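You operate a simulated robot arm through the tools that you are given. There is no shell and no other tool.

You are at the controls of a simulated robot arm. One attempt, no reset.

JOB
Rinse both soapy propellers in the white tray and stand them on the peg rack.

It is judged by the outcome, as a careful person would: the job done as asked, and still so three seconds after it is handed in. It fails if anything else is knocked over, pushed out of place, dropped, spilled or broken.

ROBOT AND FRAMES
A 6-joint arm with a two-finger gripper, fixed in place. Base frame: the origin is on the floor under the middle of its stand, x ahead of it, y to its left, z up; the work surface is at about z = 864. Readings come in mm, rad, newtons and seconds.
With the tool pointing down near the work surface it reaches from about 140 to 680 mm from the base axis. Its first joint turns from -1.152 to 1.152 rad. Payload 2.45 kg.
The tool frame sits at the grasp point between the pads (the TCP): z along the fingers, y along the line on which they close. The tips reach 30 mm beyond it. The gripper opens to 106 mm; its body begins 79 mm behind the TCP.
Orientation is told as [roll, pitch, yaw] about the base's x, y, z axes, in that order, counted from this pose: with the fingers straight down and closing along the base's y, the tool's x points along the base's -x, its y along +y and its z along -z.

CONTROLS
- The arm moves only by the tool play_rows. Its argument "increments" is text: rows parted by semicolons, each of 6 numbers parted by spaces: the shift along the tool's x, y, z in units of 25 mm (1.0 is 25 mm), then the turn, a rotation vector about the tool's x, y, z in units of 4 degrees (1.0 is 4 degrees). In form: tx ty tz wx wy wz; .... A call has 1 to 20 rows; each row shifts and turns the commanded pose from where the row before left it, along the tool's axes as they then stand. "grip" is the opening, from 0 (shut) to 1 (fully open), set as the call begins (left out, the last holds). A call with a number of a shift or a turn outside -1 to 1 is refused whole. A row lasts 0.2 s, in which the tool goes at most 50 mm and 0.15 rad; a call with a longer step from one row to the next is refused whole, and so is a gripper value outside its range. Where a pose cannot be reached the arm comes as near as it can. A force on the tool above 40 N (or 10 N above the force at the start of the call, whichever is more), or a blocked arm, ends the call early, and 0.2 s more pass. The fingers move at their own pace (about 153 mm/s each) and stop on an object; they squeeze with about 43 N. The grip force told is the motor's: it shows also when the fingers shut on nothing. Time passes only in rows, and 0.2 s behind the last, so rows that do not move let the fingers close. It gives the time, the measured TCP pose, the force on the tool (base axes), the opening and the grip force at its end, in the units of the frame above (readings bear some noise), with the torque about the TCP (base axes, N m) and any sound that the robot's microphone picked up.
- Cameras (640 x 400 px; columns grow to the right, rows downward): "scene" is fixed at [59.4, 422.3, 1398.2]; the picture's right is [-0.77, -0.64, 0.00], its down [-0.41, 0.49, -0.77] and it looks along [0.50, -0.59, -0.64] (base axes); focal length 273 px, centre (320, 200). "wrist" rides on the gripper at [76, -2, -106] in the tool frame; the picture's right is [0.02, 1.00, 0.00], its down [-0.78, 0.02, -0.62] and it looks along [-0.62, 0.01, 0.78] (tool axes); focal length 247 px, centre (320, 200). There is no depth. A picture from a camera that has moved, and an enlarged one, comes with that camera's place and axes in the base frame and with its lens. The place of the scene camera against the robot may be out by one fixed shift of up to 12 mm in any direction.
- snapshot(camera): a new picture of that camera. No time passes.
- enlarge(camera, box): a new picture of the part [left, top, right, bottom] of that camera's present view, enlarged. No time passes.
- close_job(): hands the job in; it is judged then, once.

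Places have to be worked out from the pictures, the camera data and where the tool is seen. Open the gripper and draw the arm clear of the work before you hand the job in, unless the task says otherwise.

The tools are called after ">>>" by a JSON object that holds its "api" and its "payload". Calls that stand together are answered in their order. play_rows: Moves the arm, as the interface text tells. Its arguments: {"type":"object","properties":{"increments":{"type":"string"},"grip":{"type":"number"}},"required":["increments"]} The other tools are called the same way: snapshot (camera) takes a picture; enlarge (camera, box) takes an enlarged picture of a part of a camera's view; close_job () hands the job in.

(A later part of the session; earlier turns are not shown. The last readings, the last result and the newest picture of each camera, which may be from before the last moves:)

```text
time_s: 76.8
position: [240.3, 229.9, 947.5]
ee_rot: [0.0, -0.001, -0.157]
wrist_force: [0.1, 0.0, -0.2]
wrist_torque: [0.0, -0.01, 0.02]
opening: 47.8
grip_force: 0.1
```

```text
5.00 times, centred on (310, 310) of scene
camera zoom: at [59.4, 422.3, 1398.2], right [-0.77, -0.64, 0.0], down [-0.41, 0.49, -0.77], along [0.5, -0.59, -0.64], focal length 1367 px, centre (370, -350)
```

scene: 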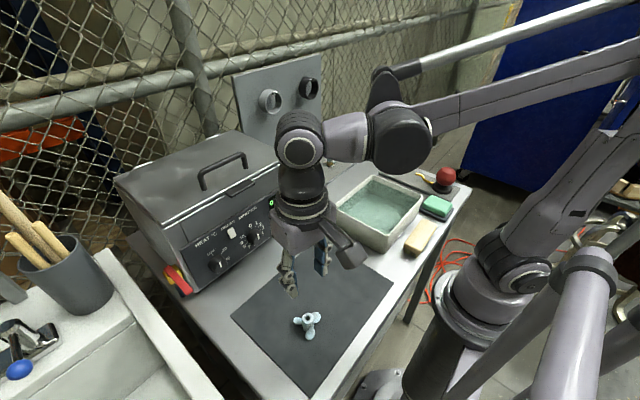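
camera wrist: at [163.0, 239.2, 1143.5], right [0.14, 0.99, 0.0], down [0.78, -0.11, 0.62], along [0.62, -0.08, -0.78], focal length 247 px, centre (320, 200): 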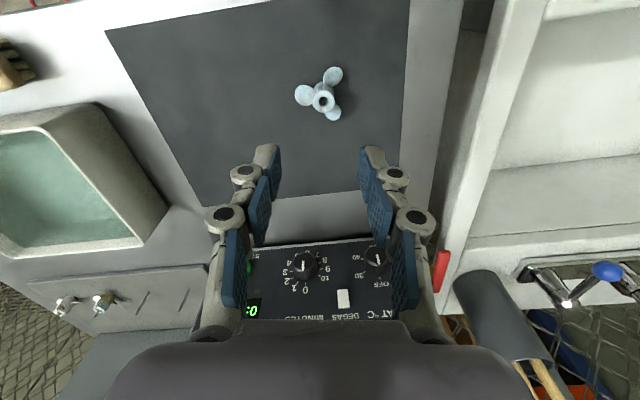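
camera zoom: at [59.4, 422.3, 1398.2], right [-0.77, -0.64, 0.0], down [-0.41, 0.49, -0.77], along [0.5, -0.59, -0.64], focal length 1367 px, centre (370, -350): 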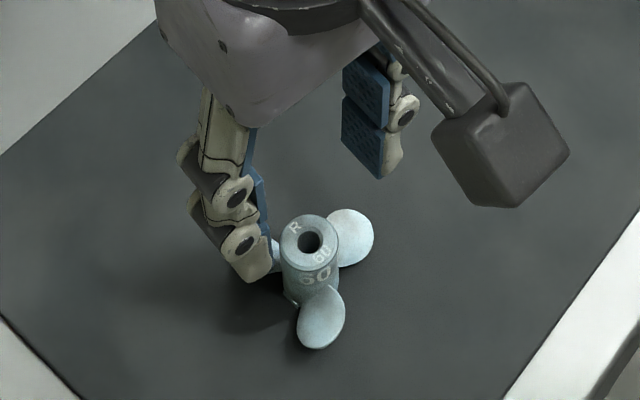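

Hub 60 is about 2.5 mm off in tool +x and 2.6 mm in tool +y, top z≈896, and one blade lies under one finger with the other finger in a gap, which is the arrangement that worked before. I'll correct and descend to z≈915.5, then look.

>>> {"api": "play_rows", "payload": {"increments": "0.096 0.104 0 0 0 0; 0 0 0.4 0 0 0; 0 0 0.5 0 0 0; 0 0 0.4 0 0 0; 0 0 0 0 0 0"}}

>>> {"api": "enlarge", "payload": {"camera": "wrist", "box": [240, 80, 400, 200]}}

>>> {"api": "enlarge", "payload": {"camera": "scene", "box": [280, 285, 340, 350]}}

```text
time_s: 78.0
position: [237.3, 232.6, 915.7]
ee_rot: [0.0, -0.003, -0.158]
wrist_force: [0.6, -0.2, 0.0]
wrist_torque: [0.01, 0.01, -0.01]
opening: 47.7
grip_force: 0.0
```

```text
3.33 times, centred on (320, 140) of wrist
camera zoom: at [161.5, 242.6, 1021.3], right [0.13, 0.99, 0.0], down [0.78, -0.11, 0.62], along [0.62, -0.08, -0.78], focal length 823 px, centre (320, 400)
```

zoom: 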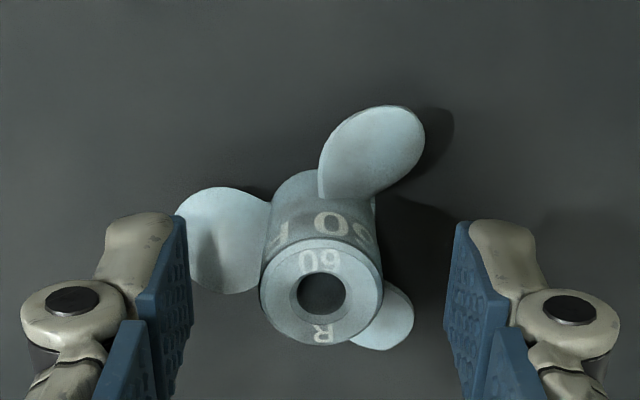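

```text
6.15 times, centred on (310, 318) of scene
camera zoom: at [59.4, 422.3, 1398.2], right [-0.77, -0.64, 0.0], down [-0.41, 0.49, -0.77], along [0.5, -0.59, -0.64], focal length 1682 px, centre (382, -523)
```

zoom: 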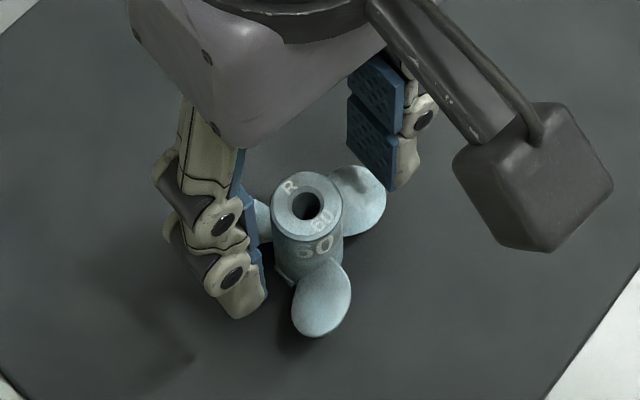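

Hub is centred between the pads with the tips just above the blades. Closing now.

>>> {"api": "play_rows", "payload": {"increments": "0 0 0 0 0 0; 0 0 0 0 0 0; 0 0 0 0 0 0; 0 0 0 0 0 0; 0 0 0 0 0 0", "grip": 0}}

>>> {"api": "enlarge", "payload": {"camera": "wrist", "box": [240, 80, 400, 200]}}

>>> {"api": "enlarge", "payload": {"camera": "scene", "box": [280, 285, 340, 350]}}

```text
time_s: 79.2
position: [236.9, 233.0, 916.2]
ee_rot: [0.0, -0.002, -0.159]
wrist_force: [0.0, -0.6, 1.0]
wrist_torque: [0.0, -0.02, 0.02]
opening: 18.8
grip_force: 43.1
```

```text
3.33 times, centred on (320, 140) of wrist
camera zoom: at [161.5, 242.6, 1021.5], right [0.14, 0.99, 0.0], down [0.78, -0.11, 0.62], along [0.62, -0.08, -0.78], focal length 823 px, centre (320, 400)
```

zoom: 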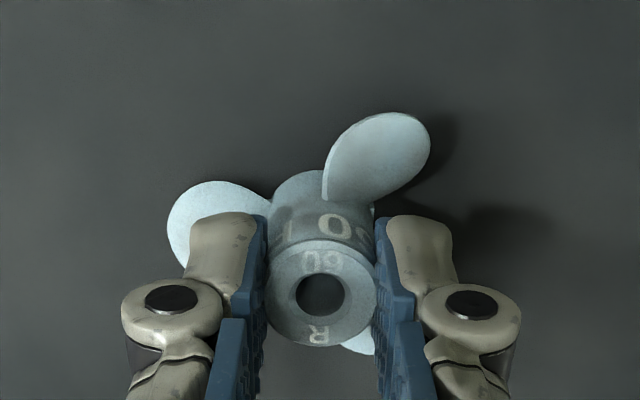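

```text
6.15 times, centred on (310, 318) of scene
camera zoom: at [59.4, 422.3, 1398.2], right [-0.77, -0.64, 0.0], down [-0.41, 0.49, -0.77], along [0.5, -0.59, -0.64], focal length 1682 px, centre (382, -523)
```

zoom: 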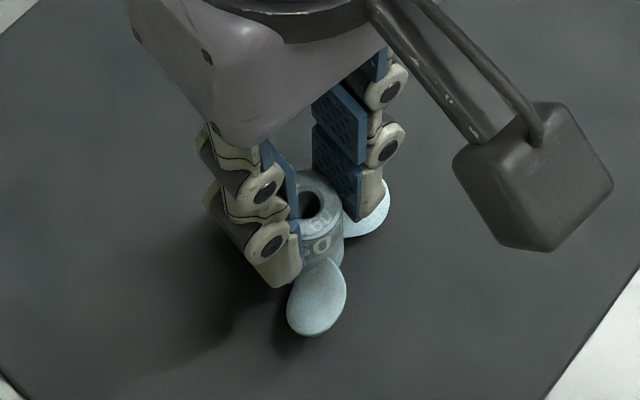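

Closed at 18.8 mm with almost no vertical reaction. I'll lift very slowly and check that it follows.

>>> {"api": "play_rows", "payload": {"increments": "0 0 -0.03 0 0 0; 0 0 -0.04 0 0 0; 0 0 -0.04 0 0 0; 0 0 -0.04 0 0 0; 0 0 -0.04 0 0 0; 0 0 0 0 0 0"}}

>>> {"api": "enlarge", "payload": {"camera": "wrist", "box": [240, 80, 400, 200]}}

>>> {"api": "enlarge", "payload": {"camera": "scene", "box": [280, 285, 340, 350]}}

```text
time_s: 80.6
position: [237.6, 232.4, 920.7]
ee_rot: [-0.001, -0.002, -0.157]
wrist_force: [-0.5, -0.6, -0.4]
wrist_torque: [-0.01, -0.02, 0.0]
opening: 19.1
grip_force: 43.4
```

```text
3.33 times, centred on (320, 140) of wrist
camera zoom: at [161.6, 241.9, 1025.7], right [0.14, 0.99, 0.0], down [0.78, -0.11, 0.62], along [0.62, -0.08, -0.78], focal length 823 px, centre (320, 400)
```

zoom: 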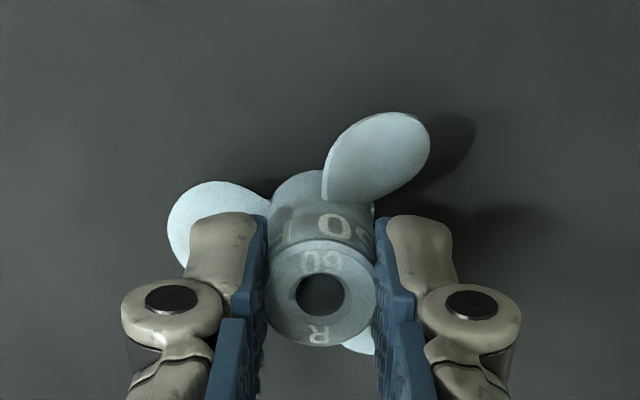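

```text
6.15 times, centred on (310, 318) of scene
camera zoom: at [59.4, 422.3, 1398.2], right [-0.77, -0.64, 0.0], down [-0.41, 0.49, -0.77], along [0.5, -0.59, -0.64], focal length 1682 px, centre (382, -523)
```

zoom: 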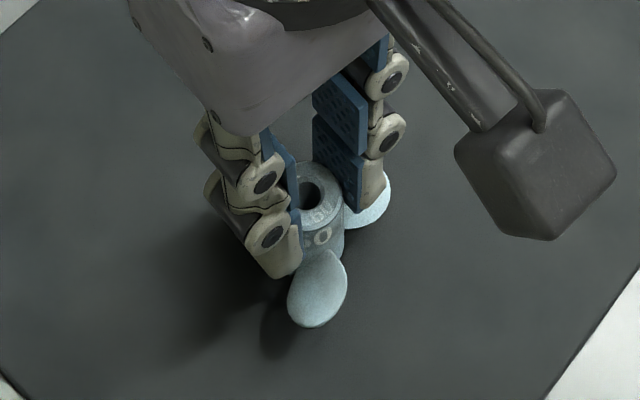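

Propeller 60 follows cleanly. I'll raise gently to z≈1010 and carry it to the tray.

>>> {"api": "play_rows", "payload": {"increments": "0 0 -0.08 0 0 0; 0 0 -0.12 0 0 0; 0 0 -0.16 0 0 0; 0 0 -0.2 0 0 0; 0 0 -0.2 0 0 0; 0 0 -0.25 0 0 0; 0 0 -0.3 0 0 0; 0 0 -0.3 0 0 0; 0 0 -0.3 0 0 0; 0 0 -0.3 0 0 0; 0 0 -0.3 0 0 0; 0 0 -0.3 0 0 0; 0 0 -0.3 0 0 0; 0 0 -0.25 0 0 0; 0 0 -0.15 0 0 0; 0 0 -0.09 0 0 0; 0 0 0 0 0 0"}}

>>> {"api": "enlarge", "payload": {"camera": "wrist", "box": [240, 80, 400, 200]}}

```text
time_s: 84.2
position: [238.0, 232.9, 1009.1]
ee_rot: [-0.001, -0.002, -0.157]
wrist_force: [0.1, -0.1, -0.3]
wrist_torque: [0.02, 0.02, 0.0]
opening: 19.2
grip_force: 42.7
```

```text
3.33 times, centred on (320, 140) of wrist
camera zoom: at [161.6, 242.3, 1115.6], right [0.13, 0.99, 0.0], down [0.78, -0.11, 0.62], along [0.62, -0.08, -0.78], focal length 823 px, centre (320, 400)
```

zoom: 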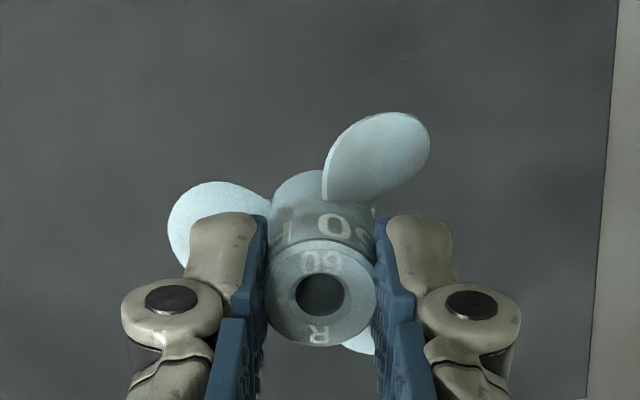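

The hold is steady (19.2 mm, hub unmoved in view). Now carrying to the tray at this height.

>>> {"api": "play_rows", "payload": {"increments": "-0.21 -0.2 0 0 0 0; -0.21 -0.4 0 0 0 0; -0.21 -0.6 0 0 0 0; -0.21 -0.75 0 0 0 0; -0.21 -0.75 0 0 0 0; -0.21 -0.75 0 0 0 0; -0.21 -0.75 0 0 0 0; -0.21 -0.75 0 0 0 0; -0.21 -0.75 0 0 0 0; -0.21 -0.75 0 0 0 0; -0.21 -0.75 0 0 0 0; -0.21 -0.75 0 0 0 0; -0.21 -0.75 0 0 0 0; -0.21 -0.75 0 0 0 0; -0.21 -0.75 0 0 0 0; -0.21 -0.75 0 0 0 0; -0.21 -0.75 0 0 0 0; -0.21 -0.75 0 0 0 0; -0.21 -0.6 0 0 0 0; -0.21 -0.4 0 0 0 0"}}

>>> {"api": "play_rows", "payload": {"increments": "-0.05 -0.05 0 0 0 0; 0 0 0 0 0 0; 0 0 0 0 0 0"}}

>>> {"api": "snapshot", "payload": {"camera": "wrist"}}

>>> {"api": "snapshot", "payload": {"camera": "scene"}}

```text
time_s: 88.4
position: [287.4, -116.1, 1009.2]
ee_rot: [-0.001, -0.001, -0.157]
wrist_force: [0.7, -0.3, -0.4]
wrist_torque: [-0.01, -0.03, 0.01]
opening: 19.4
grip_force: 42.9
```

```text
time_s: 89.2
position: [288.2, -117.7, 1010.5]
ee_rot: [0.001, -0.002, -0.156]
wrist_force: [-0.5, 0.7, -0.6]
wrist_torque: [-0.02, -0.02, 0.0]
opening: 18.7
grip_force: 42.9
```

```text
taken
camera wrist: at [212.4, -108.1, 1115.1], right [0.13, 0.99, 0.0], down [0.78, -0.11, 0.62], along [0.62, -0.08, -0.78], focal length 247 px, centre (320, 200)
```

wrist: 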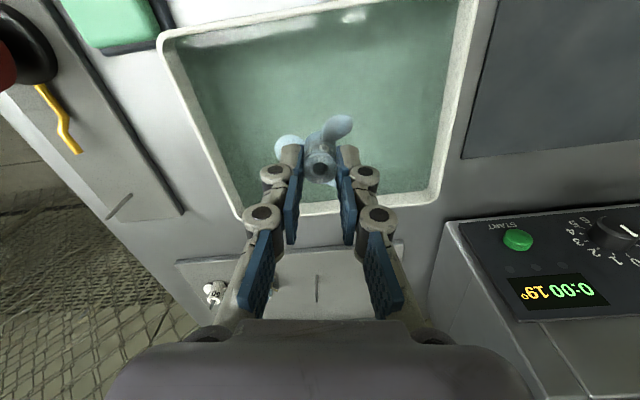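

```text
taken
```

scene: 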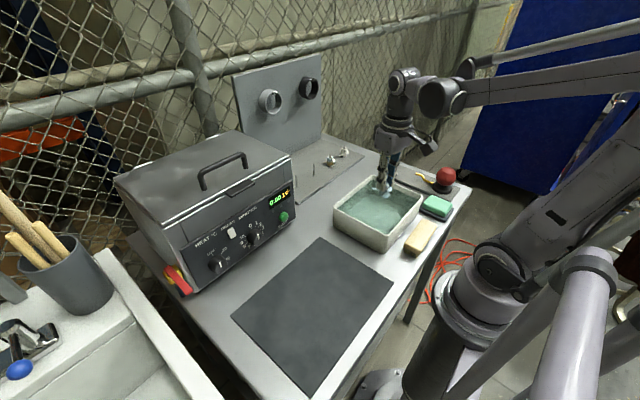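

Propeller 60 is over the tray's middle. I'll lower it slowly under the water.

>>> {"api": "play_rows", "payload": {"increments": "0 0 0.1 0 0 0; 0 0 0.2 0 0 0; 0 0 0.3 0 0 0; 0 0 0.3 0 0 0; 0 0 0.3 0 0 0; 0 0 0.3 0 0 0; 0 0 0.3 0 0 0; 0 0 0.3 0 0 0; 0 0 0.3 0 0 0; 0 0 0.3 0 0 0; 0 0 0.3 0 0 0; 0 0 0.2 0 0 0; 0 0 0.1 0 0 0; 0 0 0.05 0 0 0; 0 0 0 0 0 0"}}

>>> {"api": "enlarge", "payload": {"camera": "wrist", "box": [240, 80, 400, 200]}}

>>> {"api": "enlarge", "payload": {"camera": "scene", "box": [330, 150, 430, 260]}}

```text
time_s: 92.4
position: [287.4, -117.9, 927.0]
ee_rot: [0.001, -0.002, -0.158]
wrist_force: [0.0, 0.3, -0.5]
wrist_torque: [0.02, 0.01, 0.03]
opening: 19.0
grip_force: 43.1
```

```text
3.33 times, centred on (320, 140) of wrist
camera zoom: at [212.2, -107.2, 1032.0], right [0.13, 0.99, 0.0], down [0.78, -0.11, 0.62], along [0.62, -0.08, -0.78], focal length 823 px, centre (320, 400)
```

zoom: 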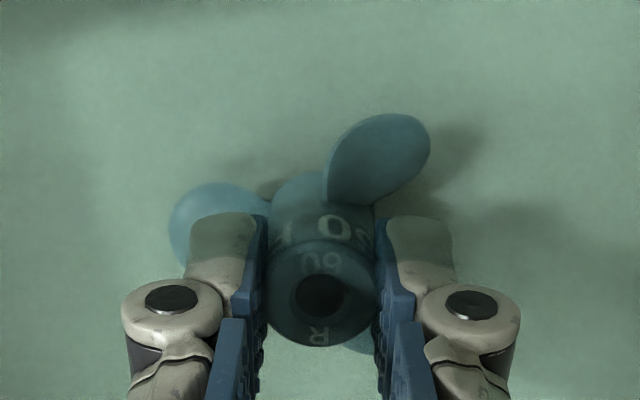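

```text
3.64 times, centred on (380, 205) of scene
camera zoom: at [59.4, 422.3, 1398.2], right [-0.77, -0.64, 0.0], down [-0.41, 0.49, -0.77], along [0.5, -0.59, -0.64], focal length 994 px, centre (102, 182)
```

zoom: 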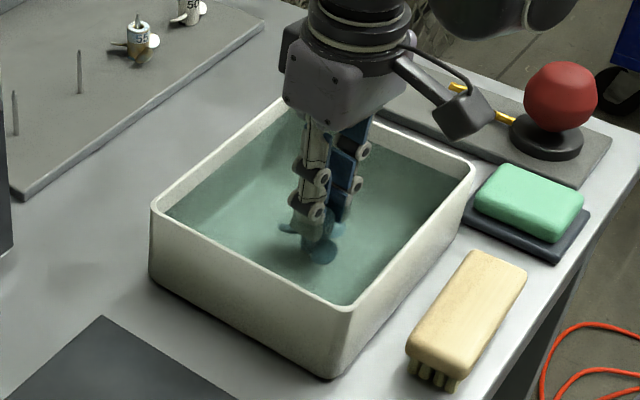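

Fully submerged. I'll swish it the same gentle way.

>>> {"api": "play_rows", "payload": {"increments": "0 0.3 0 0 0 0; 0 0.5 0 0 0 0; 0 0.3 0 0 0 0; 0 -0.3 0 0 0 0; 0 -0.5 0 0 0 0; 0 -0.6 0 0 0 0; 0 -0.5 0 0 0 0; 0 -0.3 0 0 0 0; 0 0.3 0 0 0 0; 0 0.5 0 0 0 0; 0 0.3 0 0 0 0; 0.3 0 0 0 0 0; 0.3 0 0 0 0 0; -0.3 0 0 0 0 0; -0.4 0 0 0 0 0; -0.3 0 0 0 0 0; -0.2 0 0 0 0 0; 0.3 0 0 0 0 0; 0.3 0 0 0 0 0; 0 0 0 0 0 0"}}

>>> {"api": "play_rows", "payload": {"increments": "0.2 0.3 0 0 0 0.7; 0.2 0.3 0 0 0 0.7; 0.1 0.2 0 0 0 0.7; -0.2 -0.3 0 0 0 -0.7; -0.3 -0.4 0 0 0 -0.7; -0.3 -0.4 0 0 0 -0.7; -0.2 -0.5 0 0 0 -0.7; 0.2 0.3 0 0 0 -0.7; 0.3 0.3 0 0 0 -0.7; 0.2 0.2 0 0 0 0.7; -0.2 0.3 0 0 0 0.7; -0.2 0.3 0 0 0 0.7; -0.1 0.2 0 0 0 0.7; 0.1 -0.3 0 0 0 -0.7; 0.2 -0.3 0 0 0 -0.7; 0.2 -0.2 0 0 0 -0.7; 0 0 0 0 0 0.7; 0 0 0 0 0 0.7; 0 0 0 0 0 0; 0 0 0 0 0 0"}}

>>> {"api": "enlarge", "payload": {"camera": "wrist", "box": [240, 80, 400, 200]}}

```text
time_s: 96.6
position: [289.2, -118.0, 926.5]
ee_rot: [0.001, -0.001, -0.155]
wrist_force: [-0.6, -0.4, 0.0]
wrist_torque: [-0.02, -0.02, -0.02]
opening: 18.9
grip_force: 42.9
```

```text
time_s: 100.8
position: [278.0, -119.5, 925.3]
ee_rot: [0.001, -0.001, -0.157]
wrist_force: [0.0, 0.6, -0.6]
wrist_torque: [-0.01, 0.0, -0.03]
opening: 18.9
grip_force: 42.5
```

```text
3.33 times, centred on (320, 140) of wrist
camera zoom: at [202.3, -109.5, 1031.4], right [0.14, 0.99, 0.0], down [0.78, -0.11, 0.62], along [0.62, -0.08, -0.78], focal length 823 px, centre (320, 400)
```

zoom: 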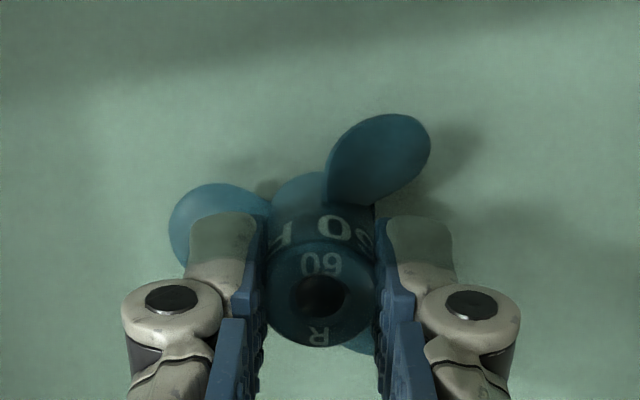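

The soap haze is fading (the part's colour and lettering sharpen). One more round of swishing, recentering slightly, then lift and drip.

>>> {"api": "play_rows", "payload": {"increments": "-0.2 0.3 0 0 0 0; -0.2 0.5 0 0 0 0; 0 0.3 0 0 0 0; 0 -0.3 0 0 0 0; 0 -0.5 0 0 0 0; 0 -0.6 0 0 0 0; 0 -0.5 0 0 0 0; 0 -0.3 0 0 0 0; 0 0.3 0 0 0 0; 0 0.5 0 0 0 0; 0 0.3 0 0 0 0; -0.3 0 0 0 0 0; -0.3 0 0 0 0 0; 0.3 0 0 0 0 0; 0.4 0 0 0 0 0; 0.2 0 0 0 0 0; -0.3 0 0 0 0 0; 0 0 0 0 0 0; 0 0 0 0 0 0"}}

>>> {"api": "play_rows", "payload": {"increments": "0 0 -0.1 0 0 0; 0 0 -0.2 0 0 0; 0 0 -0.2 0 0 0; 0 0 -0.2 0 0 0; 0 0 -0.2 0 0 0; 0 0 -0.2 0 0 0; 0 0 -0.25 0 0 0; 0 0 -0.3 0 0 0; 0 0 -0.3 0 0 0; 0 0 -0.3 0 0 0; 0 0 -0.3 0 0 0; 0 0 -0.3 0 0 0; 0 0 -0.3 0 0 0; 0 0 -0.2 0 0 0; 0 0 -0.15 0 0 0; 0 0 0 0 0 0; 0 0 0 0 0 0; 0 0 0 0 0 0; 0 0 0 0 0 0; 0 0 0 0 0 0"}}

>>> {"api": "enlarge", "payload": {"camera": "wrist", "box": [240, 80, 400, 200]}}

>>> {"api": "enlarge", "payload": {"camera": "scene", "box": [330, 150, 430, 260]}}

```text
time_s: 104.8
position: [288.2, -118.8, 926.7]
ee_rot: [0.0, -0.002, -0.158]
wrist_force: [-0.3, 0.5, -0.5]
wrist_torque: [0.0, -0.04, 0.02]
opening: 18.7
grip_force: 42.6
```

```text
time_s: 109.0
position: [288.1, -119.6, 1014.7]
ee_rot: [0.0, -0.001, -0.158]
wrist_force: [-0.1, -0.1, 0.1]
wrist_torque: [0.02, 0.02, 0.03]
opening: 19.0
grip_force: 43.1
```

```text
3.33 times, centred on (320, 140) of wrist
camera zoom: at [212.4, -110.4, 1119.5], right [0.13, 0.99, 0.0], down [0.78, -0.11, 0.62], along [0.62, -0.08, -0.78], focal length 823 px, centre (320, 400)
```

zoom: 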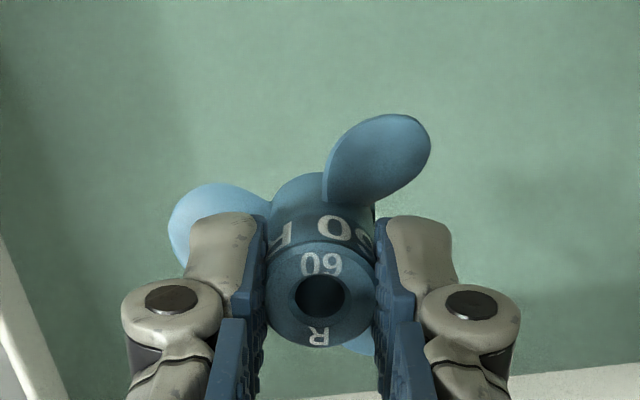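

```text
3.64 times, centred on (380, 205) of scene
camera zoom: at [59.4, 422.3, 1398.2], right [-0.77, -0.64, 0.0], down [-0.41, 0.49, -0.77], along [0.5, -0.59, -0.64], focal length 994 px, centre (102, 182)
```

zoom: 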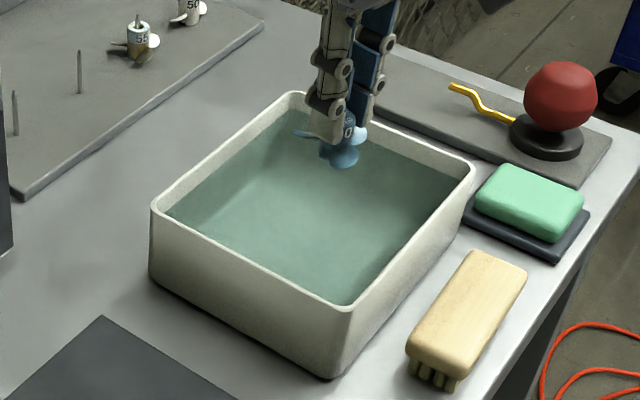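

Propeller 60 is a clean deep blue with crisp white lettering. I'll let it drip a little more, turn the yaw back to 0 and go toward peg 2.

>>> {"api": "play_rows", "payload": {"increments": "0 0 0 0 0 0; 0 0 0 0 0 0; 0 0 0 0 0 0; 0 0 0 0 0 0; 0 0 0 0 0 0; 0 0 0 0 0 0; 0 0 0 0 0 -0.5; 0 0 0 0 0 -0.7; 0 0 0 0 0 -0.65; 0 0 0 0 0 -0.4; 0 0 0 0 0 0"}}

>>> {"api": "play_rows", "payload": {"increments": "-0.2 0 0 0 0 0; -0.4 0.05 0 0 0 0; -0.6 0.05 0 0 0 0; -0.6 0.05 0 0 0 0; -0.6 0.05 0 0 0 0; -0.6 0.05 0 0 0 0; -0.6 0.05 0 0 0 0; -0.6 0.05 0 0 0 0; -0.6 0.05 0 0 0 0; -0.6 0.05 0 0 0 0; -0.6 0.03 0 0 0 0; -0.6 0 0 0 0 0; -0.6 0 0 0 0 0; -0.6 0 0 0 0 0; -0.6 0 0 0 0 0; -0.6 0 0 0 0 0; -0.6 0 0 0 0 0; -0.4 0 0 0 0 0; -0.28 0 0 0 0 0; 0 0 0 0 0 0"}}

>>> {"api": "play_rows", "payload": {"increments": "0 0 0.2 0 0 0; 0 0 0.3 0 0 0; 0 0 0.35 0 0 0; 0 0 0.25 0 0 0; 0 0 0.1 0 0 0; 0 0 0 0 0 0; 0 0 0 0 0 0"}}

>>> {"api": "snapshot", "payload": {"camera": "wrist"}}

>>> {"api": "enlarge", "payload": {"camera": "wrist", "box": [210, 100, 310, 180]}}

>>> {"api": "enlarge", "payload": {"camera": "wrist", "box": [296, 146, 344, 188]}}

```text
time_s: 111.4
position: [289.0, -119.7, 1014.5]
ee_rot: [-0.001, -0.002, 0.001]
wrist_force: [0.3, 0.2, 0.8]
wrist_torque: [0.0, -0.02, -0.01]
opening: 19.0
grip_force: 43.2
```

```text
time_s: 115.6
position: [545.8, -108.8, 1014.6]
ee_rot: [-0.001, -0.003, 0.001]
wrist_force: [-0.3, 1.0, -0.3]
wrist_torque: [0.01, -0.01, 0.0]
opening: 18.9
grip_force: 42.9
```

```text
time_s: 117.2
position: [545.1, -109.2, 983.4]
ee_rot: [0.0, -0.003, 0.001]
wrist_force: [-0.4, 0.3, -1.0]
wrist_torque: [-0.02, -0.01, 0.01]
opening: 19.0
grip_force: 43.3
```

```text
taken
camera wrist: at [468.9, -111.4, 1089.7], right [-0.02, 1.0, 0.0], down [0.78, 0.02, 0.62], along [0.62, 0.01, -0.78], focal length 247 px, centre (320, 200)
```

wrist: 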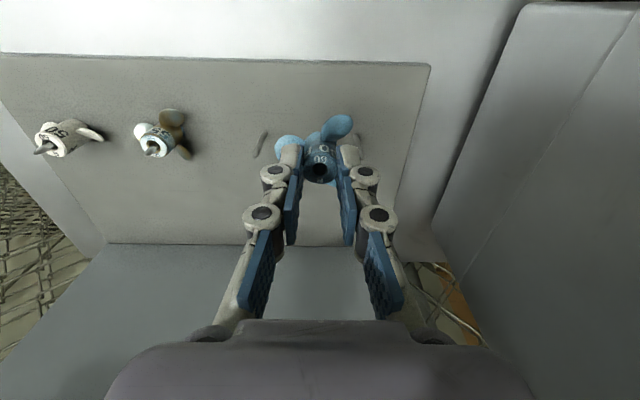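

```text
5.00 times, centred on (260, 140) of wrist
camera zoom: at [468.9, -111.4, 1089.7], right [-0.02, 1.0, 0.0], down [0.78, 0.02, 0.62], along [0.62, 0.01, -0.78], focal length 1235 px, centre (620, 500)
```

zoom: 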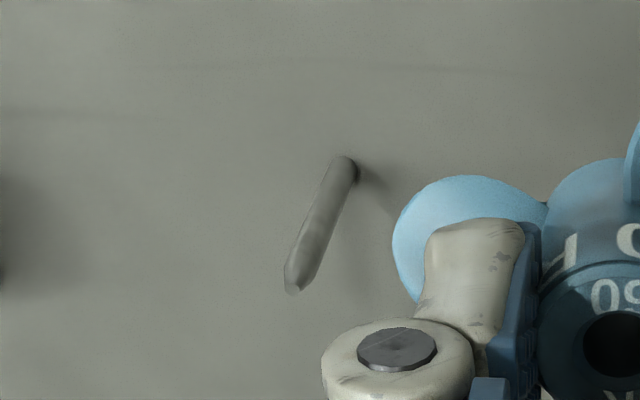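

```text
9.52 times, centred on (320, 167) of wrist
camera zoom: at [468.9, -111.4, 1089.7], right [-0.02, 1.0, 0.0], down [0.78, 0.02, 0.62], along [0.62, 0.01, -0.78], focal length 2352 px, centre (320, 514)
```

zoom: 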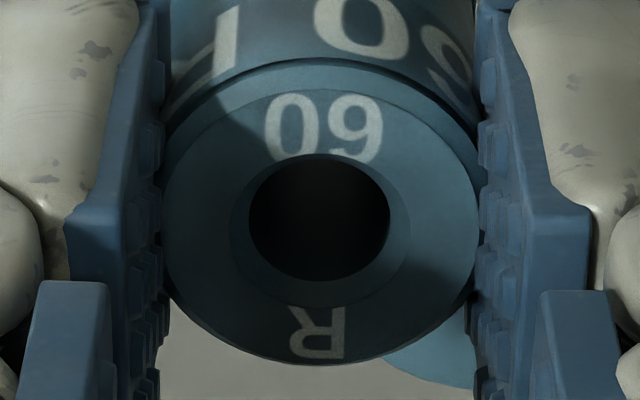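

Peg 2 is seen again; combining it with the peg 3 result, I need about +17.6 mm in x and −51.4 mm in y from here. Moving at this height (hub bottom ≈936, peg tip ≈922).

>>> {"api": "play_rows", "payload": {"increments": "-0.06 -0.2 0 0 0 0; -0.12 -0.35 0 0 0 0; -0.14 -0.4 0 0 0 0; -0.14 -0.4 0 0 0 0; -0.12 -0.35 0 0 0 0; -0.08 -0.25 0 0 0 0; -0.044 -0.106 0 0 0 0; 0 0 0 0 0 0; 0 0 0 0 0 0"}}

>>> {"api": "enlarge", "payload": {"camera": "wrist", "box": [280, 105, 360, 165]}}

>>> {"api": "enlarge", "payload": {"camera": "scene", "box": [308, 140, 333, 168]}}

>>> {"api": "enlarge", "payload": {"camera": "wrist", "box": [308, 103, 332, 121]}}

```text
time_s: 119.2
position: [563.6, -160.8, 983.5]
ee_rot: [0.001, -0.002, -0.001]
wrist_force: [0.0, -0.5, -0.7]
wrist_torque: [0.02, 0.02, -0.03]
opening: 19.2
grip_force: 43.1
```

```text
6.67 times, centred on (320, 135) of wrist
camera zoom: at [486.3, -162.4, 1089.7], right [-0.02, 1.0, 0.0], down [0.78, 0.02, 0.62], along [0.62, 0.01, -0.78], focal length 1646 px, centre (320, 633)
```

zoom: 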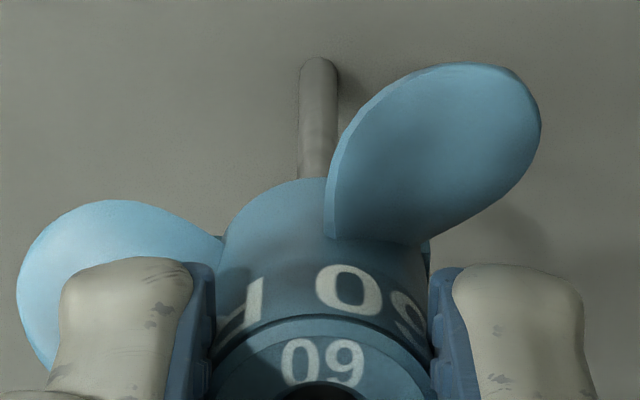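

```text
14.29 times, centred on (320, 154) of scene
camera zoom: at [59.4, 422.3, 1398.2], right [-0.77, -0.64, 0.0], down [-0.41, 0.49, -0.77], along [0.5, -0.59, -0.64], focal length 3905 px, centre (313, 857)
```

zoom: 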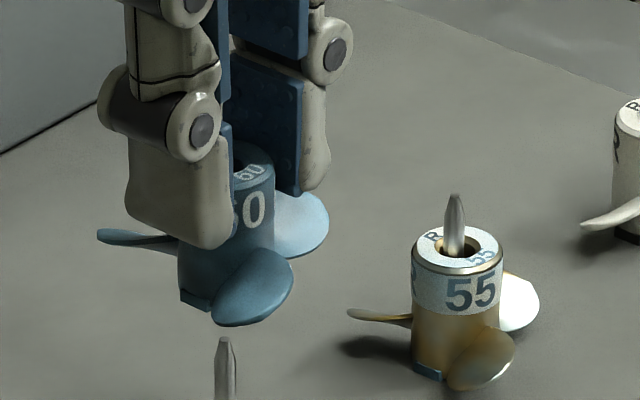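

```text
16.00 times, centred on (320, 112) of wrist
camera zoom: at [486.3, -162.4, 1089.7], right [-0.02, 1.0, 0.0], down [0.78, 0.02, 0.62], along [0.62, 0.01, -0.78], focal length 3952 px, centre (320, 1608)
```

zoom: 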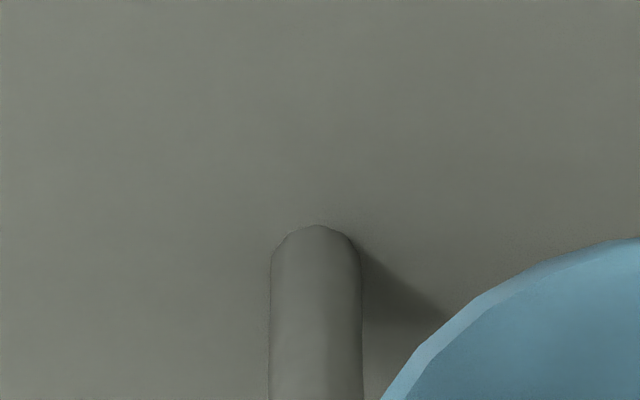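

The peg lines up with the hub within about half a millimetre. I'll nudge −0.6 mm in y and begin the stepwise descent.

>>> {"api": "play_rows", "payload": {"increments": "0 -0.024 0 0 0 0; 0 0 0.1 0 0 0; 0 0 0.15 0 0 0; 0 0 0.15 0 0 0; 0 0 0 0 0 0"}}

>>> {"api": "play_rows", "payload": {"increments": "0 0 0.08 0 0 0; 0 0 0.08 0 0 0; 0 0 0.08 0 0 0; 0 0 0 0 0 0"}}

>>> {"api": "play_rows", "payload": {"increments": "0 0 0.08 0 0 0; 0 0 0.08 0 0 0; 0 0 0.08 0 0 0; 0 0 0 0 0 0"}}

>>> {"api": "enlarge", "payload": {"camera": "scene", "box": [308, 140, 333, 168]}}

>>> {"api": "enlarge", "payload": {"camera": "wrist", "box": [280, 105, 360, 185]}}

```text
time_s: 120.4
position: [563.2, -160.7, 974.7]
ee_rot: [0.002, -0.001, 0.003]
wrist_force: [0.0, 1.0, 0.1]
wrist_torque: [0.0, 0.03, 0.01]
opening: 18.8
grip_force: 42.8
```

```text
time_s: 121.4
position: [562.2, -160.4, 967.8]
ee_rot: [0.001, -0.003, 0.0]
wrist_force: [0.8, 0.7, 0.9]
wrist_torque: [0.01, 0.01, 0.01]
opening: 19.1
grip_force: 43.2
```

```text
time_s: 122.4
position: [562.9, -161.0, 962.3]
ee_rot: [0.002, -0.003, 0.0]
wrist_force: [-0.1, 0.1, 0.6]
wrist_torque: [-0.01, -0.01, -0.01]
opening: 19.0
grip_force: 43.1
```

```text
14.29 times, centred on (320, 154) of scene
camera zoom: at [59.4, 422.3, 1398.2], right [-0.77, -0.64, 0.0], down [-0.41, 0.49, -0.77], along [0.5, -0.59, -0.64], focal length 3905 px, centre (313, 857)
```

zoom: 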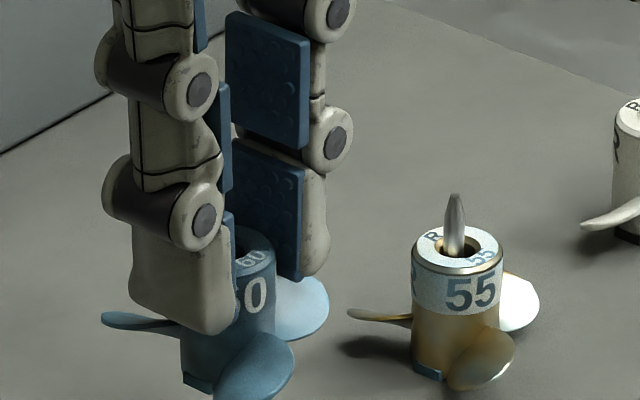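

```text
5.00 times, centred on (320, 145) of wrist
camera zoom: at [486.4, -162.7, 1067.5], right [-0.02, 1.0, 0.0], down [0.78, 0.02, 0.62], along [0.62, 0.01, -0.78], focal length 1235 px, centre (320, 475)
```

zoom: 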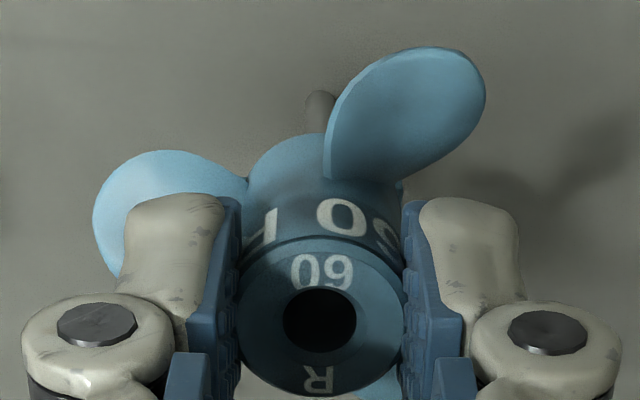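

No resistance with the hub already past the peg tip. I'll continue and look for the tip in the bore.

>>> {"api": "play_rows", "payload": {"increments": "0 0 0.08 0 0 0; 0 0 0.08 0 0 0; 0 0 0.08 0 0 0; 0 0 0 0 0 0"}}

>>> {"api": "play_rows", "payload": {"increments": "0 0 0.08 0 0 0; 0 0 0.08 0 0 0; 0 0 0.08 0 0 0; 0 0 0 0 0 0"}}

>>> {"api": "play_rows", "payload": {"increments": "0 0 0.06 0 0 0; 0 0 0.06 0 0 0; 0 0 0 0 0 0"}}

>>> {"api": "enlarge", "payload": {"camera": "wrist", "box": [280, 125, 360, 185]}}

```text
time_s: 123.4
position: [563.5, -160.1, 957.2]
ee_rot: [-0.001, -0.003, 0.0]
wrist_force: [-0.9, 1.1, 0.4]
wrist_torque: [0.0, -0.01, 0.0]
opening: 18.8
grip_force: 43.1
```

```text
time_s: 124.4
position: [564.2, -159.8, 950.8]
ee_rot: [-0.001, -0.002, 0.002]
wrist_force: [-0.9, 0.1, 0.1]
wrist_torque: [0.01, 0.0, -0.01]
opening: 18.9
grip_force: 42.7
```

```text
time_s: 125.2
position: [563.3, -160.6, 946.8]
ee_rot: [0.0, -0.001, 0.001]
wrist_force: [0.4, 0.9, -0.1]
wrist_torque: [0.0, -0.02, -0.04]
opening: 18.9
grip_force: 42.8
```

```text
6.67 times, centred on (320, 155) of wrist
camera zoom: at [486.7, -163.0, 1052.3], right [-0.02, 1.0, 0.0], down [0.78, 0.02, 0.62], along [0.62, 0.01, -0.78], focal length 1646 px, centre (320, 500)
```

zoom: 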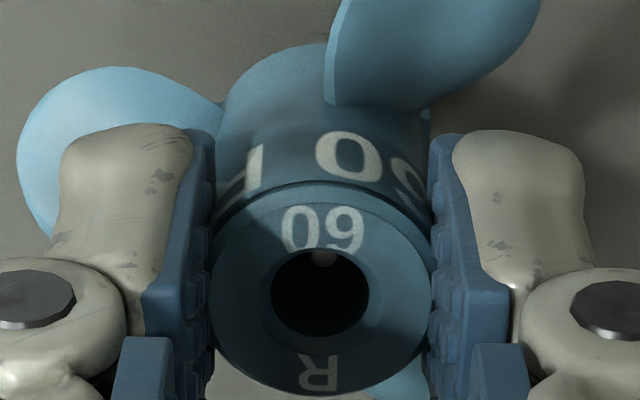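

The tip is just appearing in the bore, well centred fore-aft and about 0.3 mm toward +y. I'll nudge +0.3 mm in y and continue.

>>> {"api": "play_rows", "payload": {"increments": "0 0.012 0 0 0 0; 0 0 0.08 0 0 0; 0 0 0.08 0 0 0; 0 0 0.08 0 0 0; 0 0 0.06 0 0 0; 0 0 0 0 0 0"}}

>>> {"api": "enlarge", "payload": {"camera": "wrist", "box": [280, 125, 360, 185]}}

>>> {"api": "enlarge", "payload": {"camera": "scene", "box": [305, 145, 335, 175]}}

```text
time_s: 126.6
position: [563.1, -159.5, 938.9]
ee_rot: [-0.001, -0.001, 0.0]
wrist_force: [0.4, -0.1, -0.8]
wrist_torque: [0.0, 0.01, 0.0]
opening: 19.0
grip_force: 43.0
```

```text
6.67 times, centred on (320, 155) of wrist
camera zoom: at [486.2, -162.7, 1045.0], right [-0.02, 1.0, 0.0], down [0.78, 0.02, 0.62], along [0.62, 0.01, -0.78], focal length 1646 px, centre (320, 500)
```

zoom: 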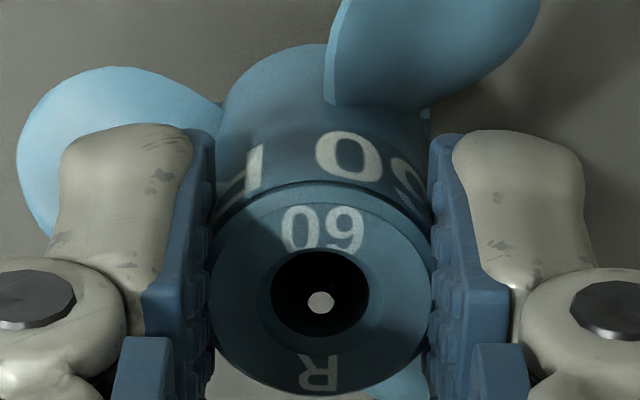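

```text
13.33 times, centred on (320, 160) of scene
camera zoom: at [59.4, 422.3, 1398.2], right [-0.77, -0.64, 0.0], down [-0.41, 0.49, -0.77], along [0.5, -0.59, -0.64], focal length 3645 px, centre (320, 733)
```

zoom: 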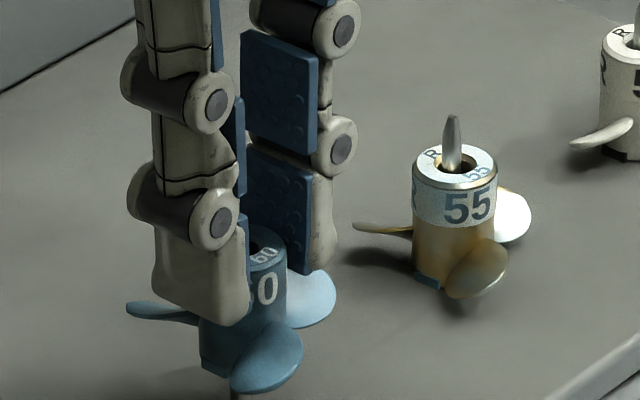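

The tip is centred in the bore. Lowering the rest of the way, with fine steps near the board.

>>> {"api": "play_rows", "payload": {"increments": "0 0 0.08 0 0 0; 0 0 0.08 0 0 0; 0 0 0.08 0 0 0; 0 0 0.08 0 0 0; 0 0 0.08 0 0 0; 0 0 0.04 0 0 0; 0 0 0 0 0 0"}}

>>> {"api": "play_rows", "payload": {"increments": "0 0 0.04 0 0 0; 0 0 0.04 0 0 0; 0 0 0 0 0 0"}}

>>> {"api": "play_rows", "payload": {"increments": "0 0 0.03 0 0 0; 0 0 0 0 0 0"}}

>>> {"api": "play_rows", "payload": {"increments": "0 0 0.03 0 0 0; 0 0 0 0 0 0"}}

>>> {"api": "enlarge", "payload": {"camera": "scene", "box": [305, 145, 335, 175]}}

```text
time_s: 128.2
position: [562.1, -160.2, 929.0]
ee_rot: [0.002, 0.0, 0.001]
wrist_force: [-0.7, 0.3, 0.1]
wrist_torque: [-0.01, 0.01, -0.01]
opening: 19.1
grip_force: 43.1
```

```text
time_s: 129.0
position: [563.9, -159.8, 925.6]
ee_rot: [0.002, -0.001, -0.001]
wrist_force: [0.4, -0.2, -0.4]
wrist_torque: [0.01, 0.0, -0.01]
opening: 18.6
grip_force: 43.4
```

```text
time_s: 129.6
position: [562.6, -161.6, 925.8]
ee_rot: [-0.001, -0.002, -0.001]
wrist_force: [0.4, -0.1, -0.1]
wrist_torque: [0.0, 0.01, -0.02]
opening: 19.2
grip_force: 42.9
```

```text
time_s: 130.2
position: [562.1, -160.7, 925.1]
ee_rot: [-0.001, -0.001, 0.0]
wrist_force: [-0.1, 0.3, -1.0]
wrist_torque: [-0.02, -0.01, 0.02]
opening: 18.9
grip_force: 42.7
```

```text
13.33 times, centred on (320, 160) of scene
camera zoom: at [59.4, 422.3, 1398.2], right [-0.77, -0.64, 0.0], down [-0.41, 0.49, -0.77], along [0.5, -0.59, -0.64], focal length 3645 px, centre (320, 733)
```

zoom: 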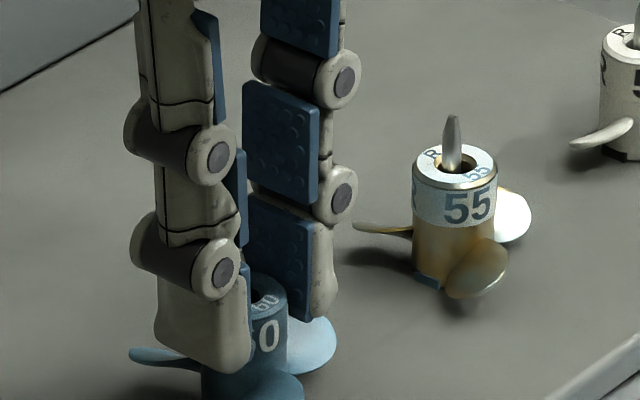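

Not yet in contact; a few more 0.75 mm steps.

>>> {"api": "play_rows", "payload": {"increments": "0 0 0.03 0 0 0; 0 0 0 0 0 0"}}

>>> {"api": "play_rows", "payload": {"increments": "0 0 0.03 0 0 0; 0 0 0 0 0 0"}}

>>> {"api": "play_rows", "payload": {"increments": "0 0 0.03 0 0 0; 0 0 0 0 0 0"}}

```text
time_s: 130.8
position: [562.6, -160.9, 924.2]
ee_rot: [-0.001, -0.003, 0.0]
wrist_force: [-0.9, 0.2, -1.3]
wrist_torque: [-0.04, -0.04, -0.01]
opening: 18.9
grip_force: 43.0
```

```text
time_s: 131.4
position: [562.0, -159.9, 923.7]
ee_rot: [-0.001, -0.001, 0.001]
wrist_force: [0.5, 0.3, 0.5]
wrist_torque: [0.03, -0.02, 0.0]
opening: 19.1
grip_force: 42.7
```

```text
time_s: 132.0
position: [563.4, -160.2, 923.9]
ee_rot: [0.001, -0.001, -0.001]
wrist_force: [1.5, -0.2, 21.7]
wrist_torque: [-0.03, -0.08, 0.01]
opening: 18.9
grip_force: 43.2
```

Firm contact (21.7 N), so the hub is seated on the board. I'll relieve 0.5 mm and release with a small opening.

>>> {"api": "play_rows", "payload": {"increments": "0 0 -0.02 0 0 0; 0 0 0 0 0 0"}}

>>> {"api": "play_rows", "payload": {"increments": "0 0 0 0 0 0; 0 0 0 0 0 0; 0 0 0 0 0 0", "grip": 0.34}}

>>> {"api": "enlarge", "payload": {"camera": "scene", "box": [305, 145, 335, 175]}}

>>> {"api": "enlarge", "payload": {"camera": "wrist", "box": [240, 95, 400, 215]}}

```text
time_s: 132.6
position: [563.2, -160.4, 923.0]
ee_rot: [0.0, -0.002, -0.001]
wrist_force: [-0.2, 0.2, 22.9]
wrist_torque: [0.0, 0.0, 0.01]
opening: 18.9
grip_force: 43.2
```

```text
time_s: 133.4
position: [562.7, -161.0, 923.2]
ee_rot: [0.001, 0.0, 0.002]
wrist_force: [0.3, -0.3, -0.5]
wrist_torque: [-0.02, 0.0, 0.0]
opening: 36.1
grip_force: 0.1
```

```text
13.33 times, centred on (320, 160) of scene
camera zoom: at [59.4, 422.3, 1398.2], right [-0.77, -0.64, 0.0], down [-0.41, 0.49, -0.77], along [0.5, -0.59, -0.64], focal length 3645 px, centre (320, 733)
```

zoom: 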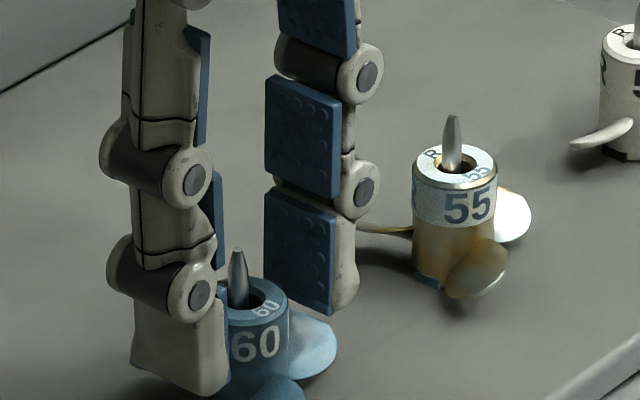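

```text
3.33 times, centred on (320, 155) of wrist
camera zoom: at [486.4, -163.3, 1028.5], right [-0.02, 1.0, 0.0], down [0.78, 0.02, 0.62], along [0.62, 0.01, -0.78], focal length 823 px, centre (320, 350)
```

zoom: 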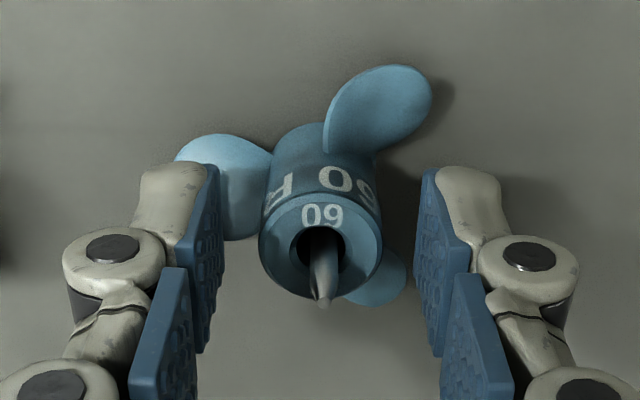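

Propeller 60 is released and stands on peg 2. I'll retract straight up, then check the rack.

>>> {"api": "play_rows", "payload": {"increments": "0 0 -0.1 0 0 0; 0 0 -0.2 0 0 0; 0 0 -0.3 0 0 0; 0 0 -0.5 0 0 0; 0 0 -0.7 0 0 0; 0 0 -0.8 0 0 0; 0 0 -0.8 0 0 0; 0 0 -0.8 0 0 0; 0 0 -0.8 0 0 0; 0 0 -0.5 0 0 0; 0 0 0 0 0 0"}}

>>> {"api": "snapshot", "payload": {"camera": "wrist"}}

>>> {"api": "enlarge", "payload": {"camera": "scene", "box": [280, 120, 370, 190]}}

```text
time_s: 135.8
position: [562.9, -160.6, 1060.8]
ee_rot: [0.001, -0.002, 0.001]
wrist_force: [0.5, 0.2, 0.3]
wrist_torque: [-0.02, 0.04, 0.02]
opening: 36.0
grip_force: 0.0
```

```text
taken
camera wrist: at [486.4, -163.2, 1166.9], right [-0.02, 1.0, 0.0], down [0.78, 0.02, 0.62], along [0.62, 0.01, -0.78], focal length 247 px, centre (320, 200)
```

wrist: 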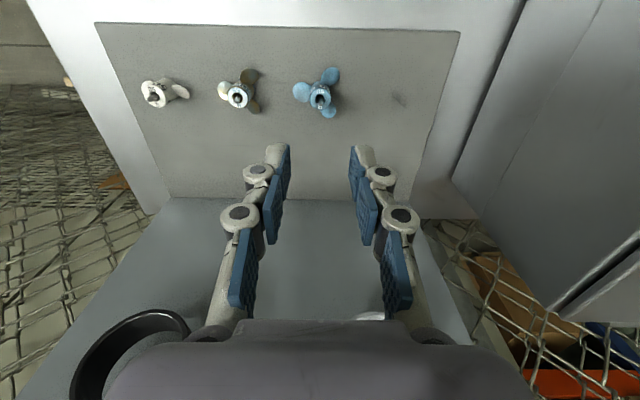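

```text
5.71 times, centred on (325, 155) of scene
camera zoom: at [59.4, 422.3, 1398.2], right [-0.77, -0.64, 0.0], down [-0.41, 0.49, -0.77], along [0.5, -0.59, -0.64], focal length 1562 px, centre (291, 457)
```

zoom: 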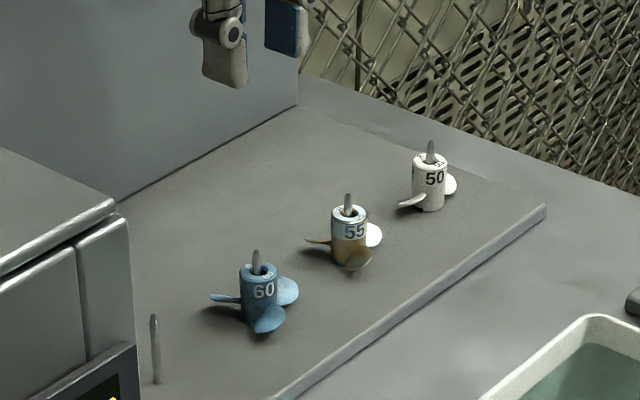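

All three propellers stand on their pegs. I'll look closely at both for leftover soap before withdrawing.

>>> {"api": "enlarge", "payload": {"camera": "wrist", "box": [205, 55, 275, 125]}}

>>> {"api": "enlarge", "payload": {"camera": "wrist", "box": [285, 55, 355, 125]}}

>>> {"api": "enlarge", "payload": {"camera": "scene", "box": [310, 140, 350, 180]}}

>>> {"api": "snapshot", "payload": {"camera": "scene"}}

```text
5.71 times, centred on (240, 90) of wrist
camera zoom: at [486.4, -163.2, 1166.9], right [-0.02, 1.0, 0.0], down [0.78, 0.02, 0.62], along [0.62, 0.01, -0.78], focal length 1411 px, centre (777, 829)
```

zoom: 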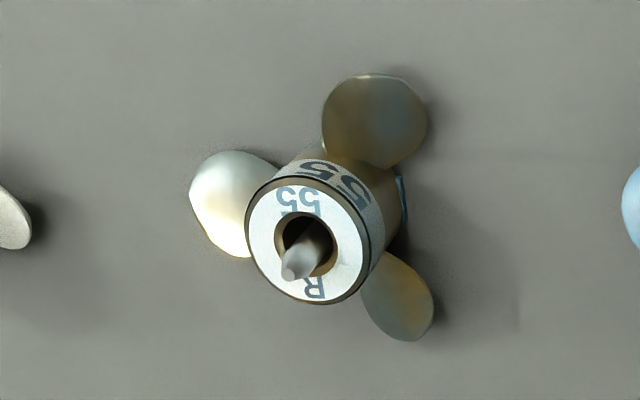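

```text
5.71 times, centred on (320, 90) of wrist
camera zoom: at [486.4, -163.2, 1166.9], right [-0.02, 1.0, 0.0], down [0.78, 0.02, 0.62], along [0.62, 0.01, -0.78], focal length 1411 px, centre (320, 829)
```

zoom: 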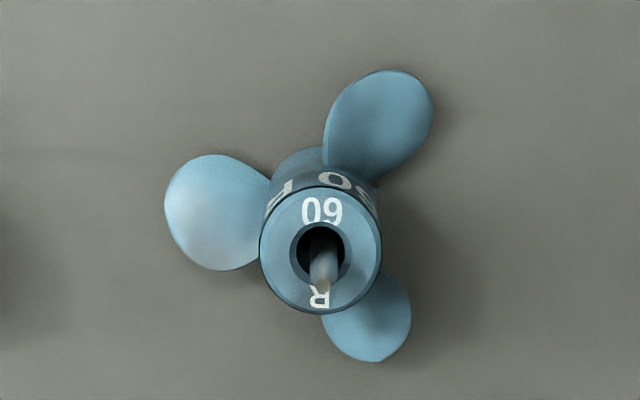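

```text
10.00 times, centred on (330, 160) of scene
camera zoom: at [59.4, 422.3, 1398.2], right [-0.77, -0.64, 0.0], down [-0.41, 0.49, -0.77], along [0.5, -0.59, -0.64], focal length 2734 px, centre (220, 600)
```

zoom: 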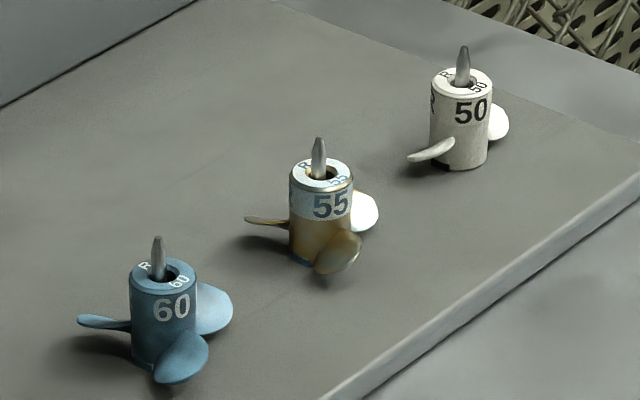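

```text
taken
```

scene: 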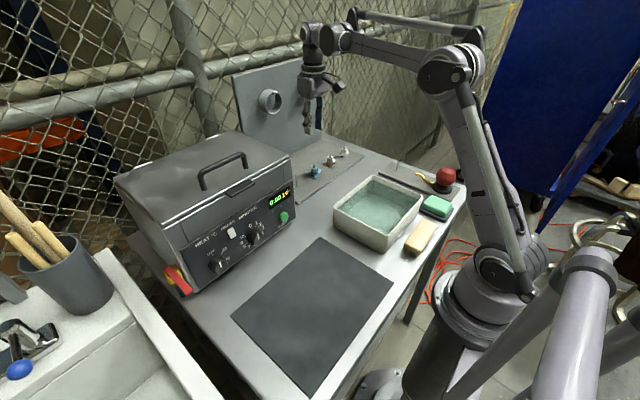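

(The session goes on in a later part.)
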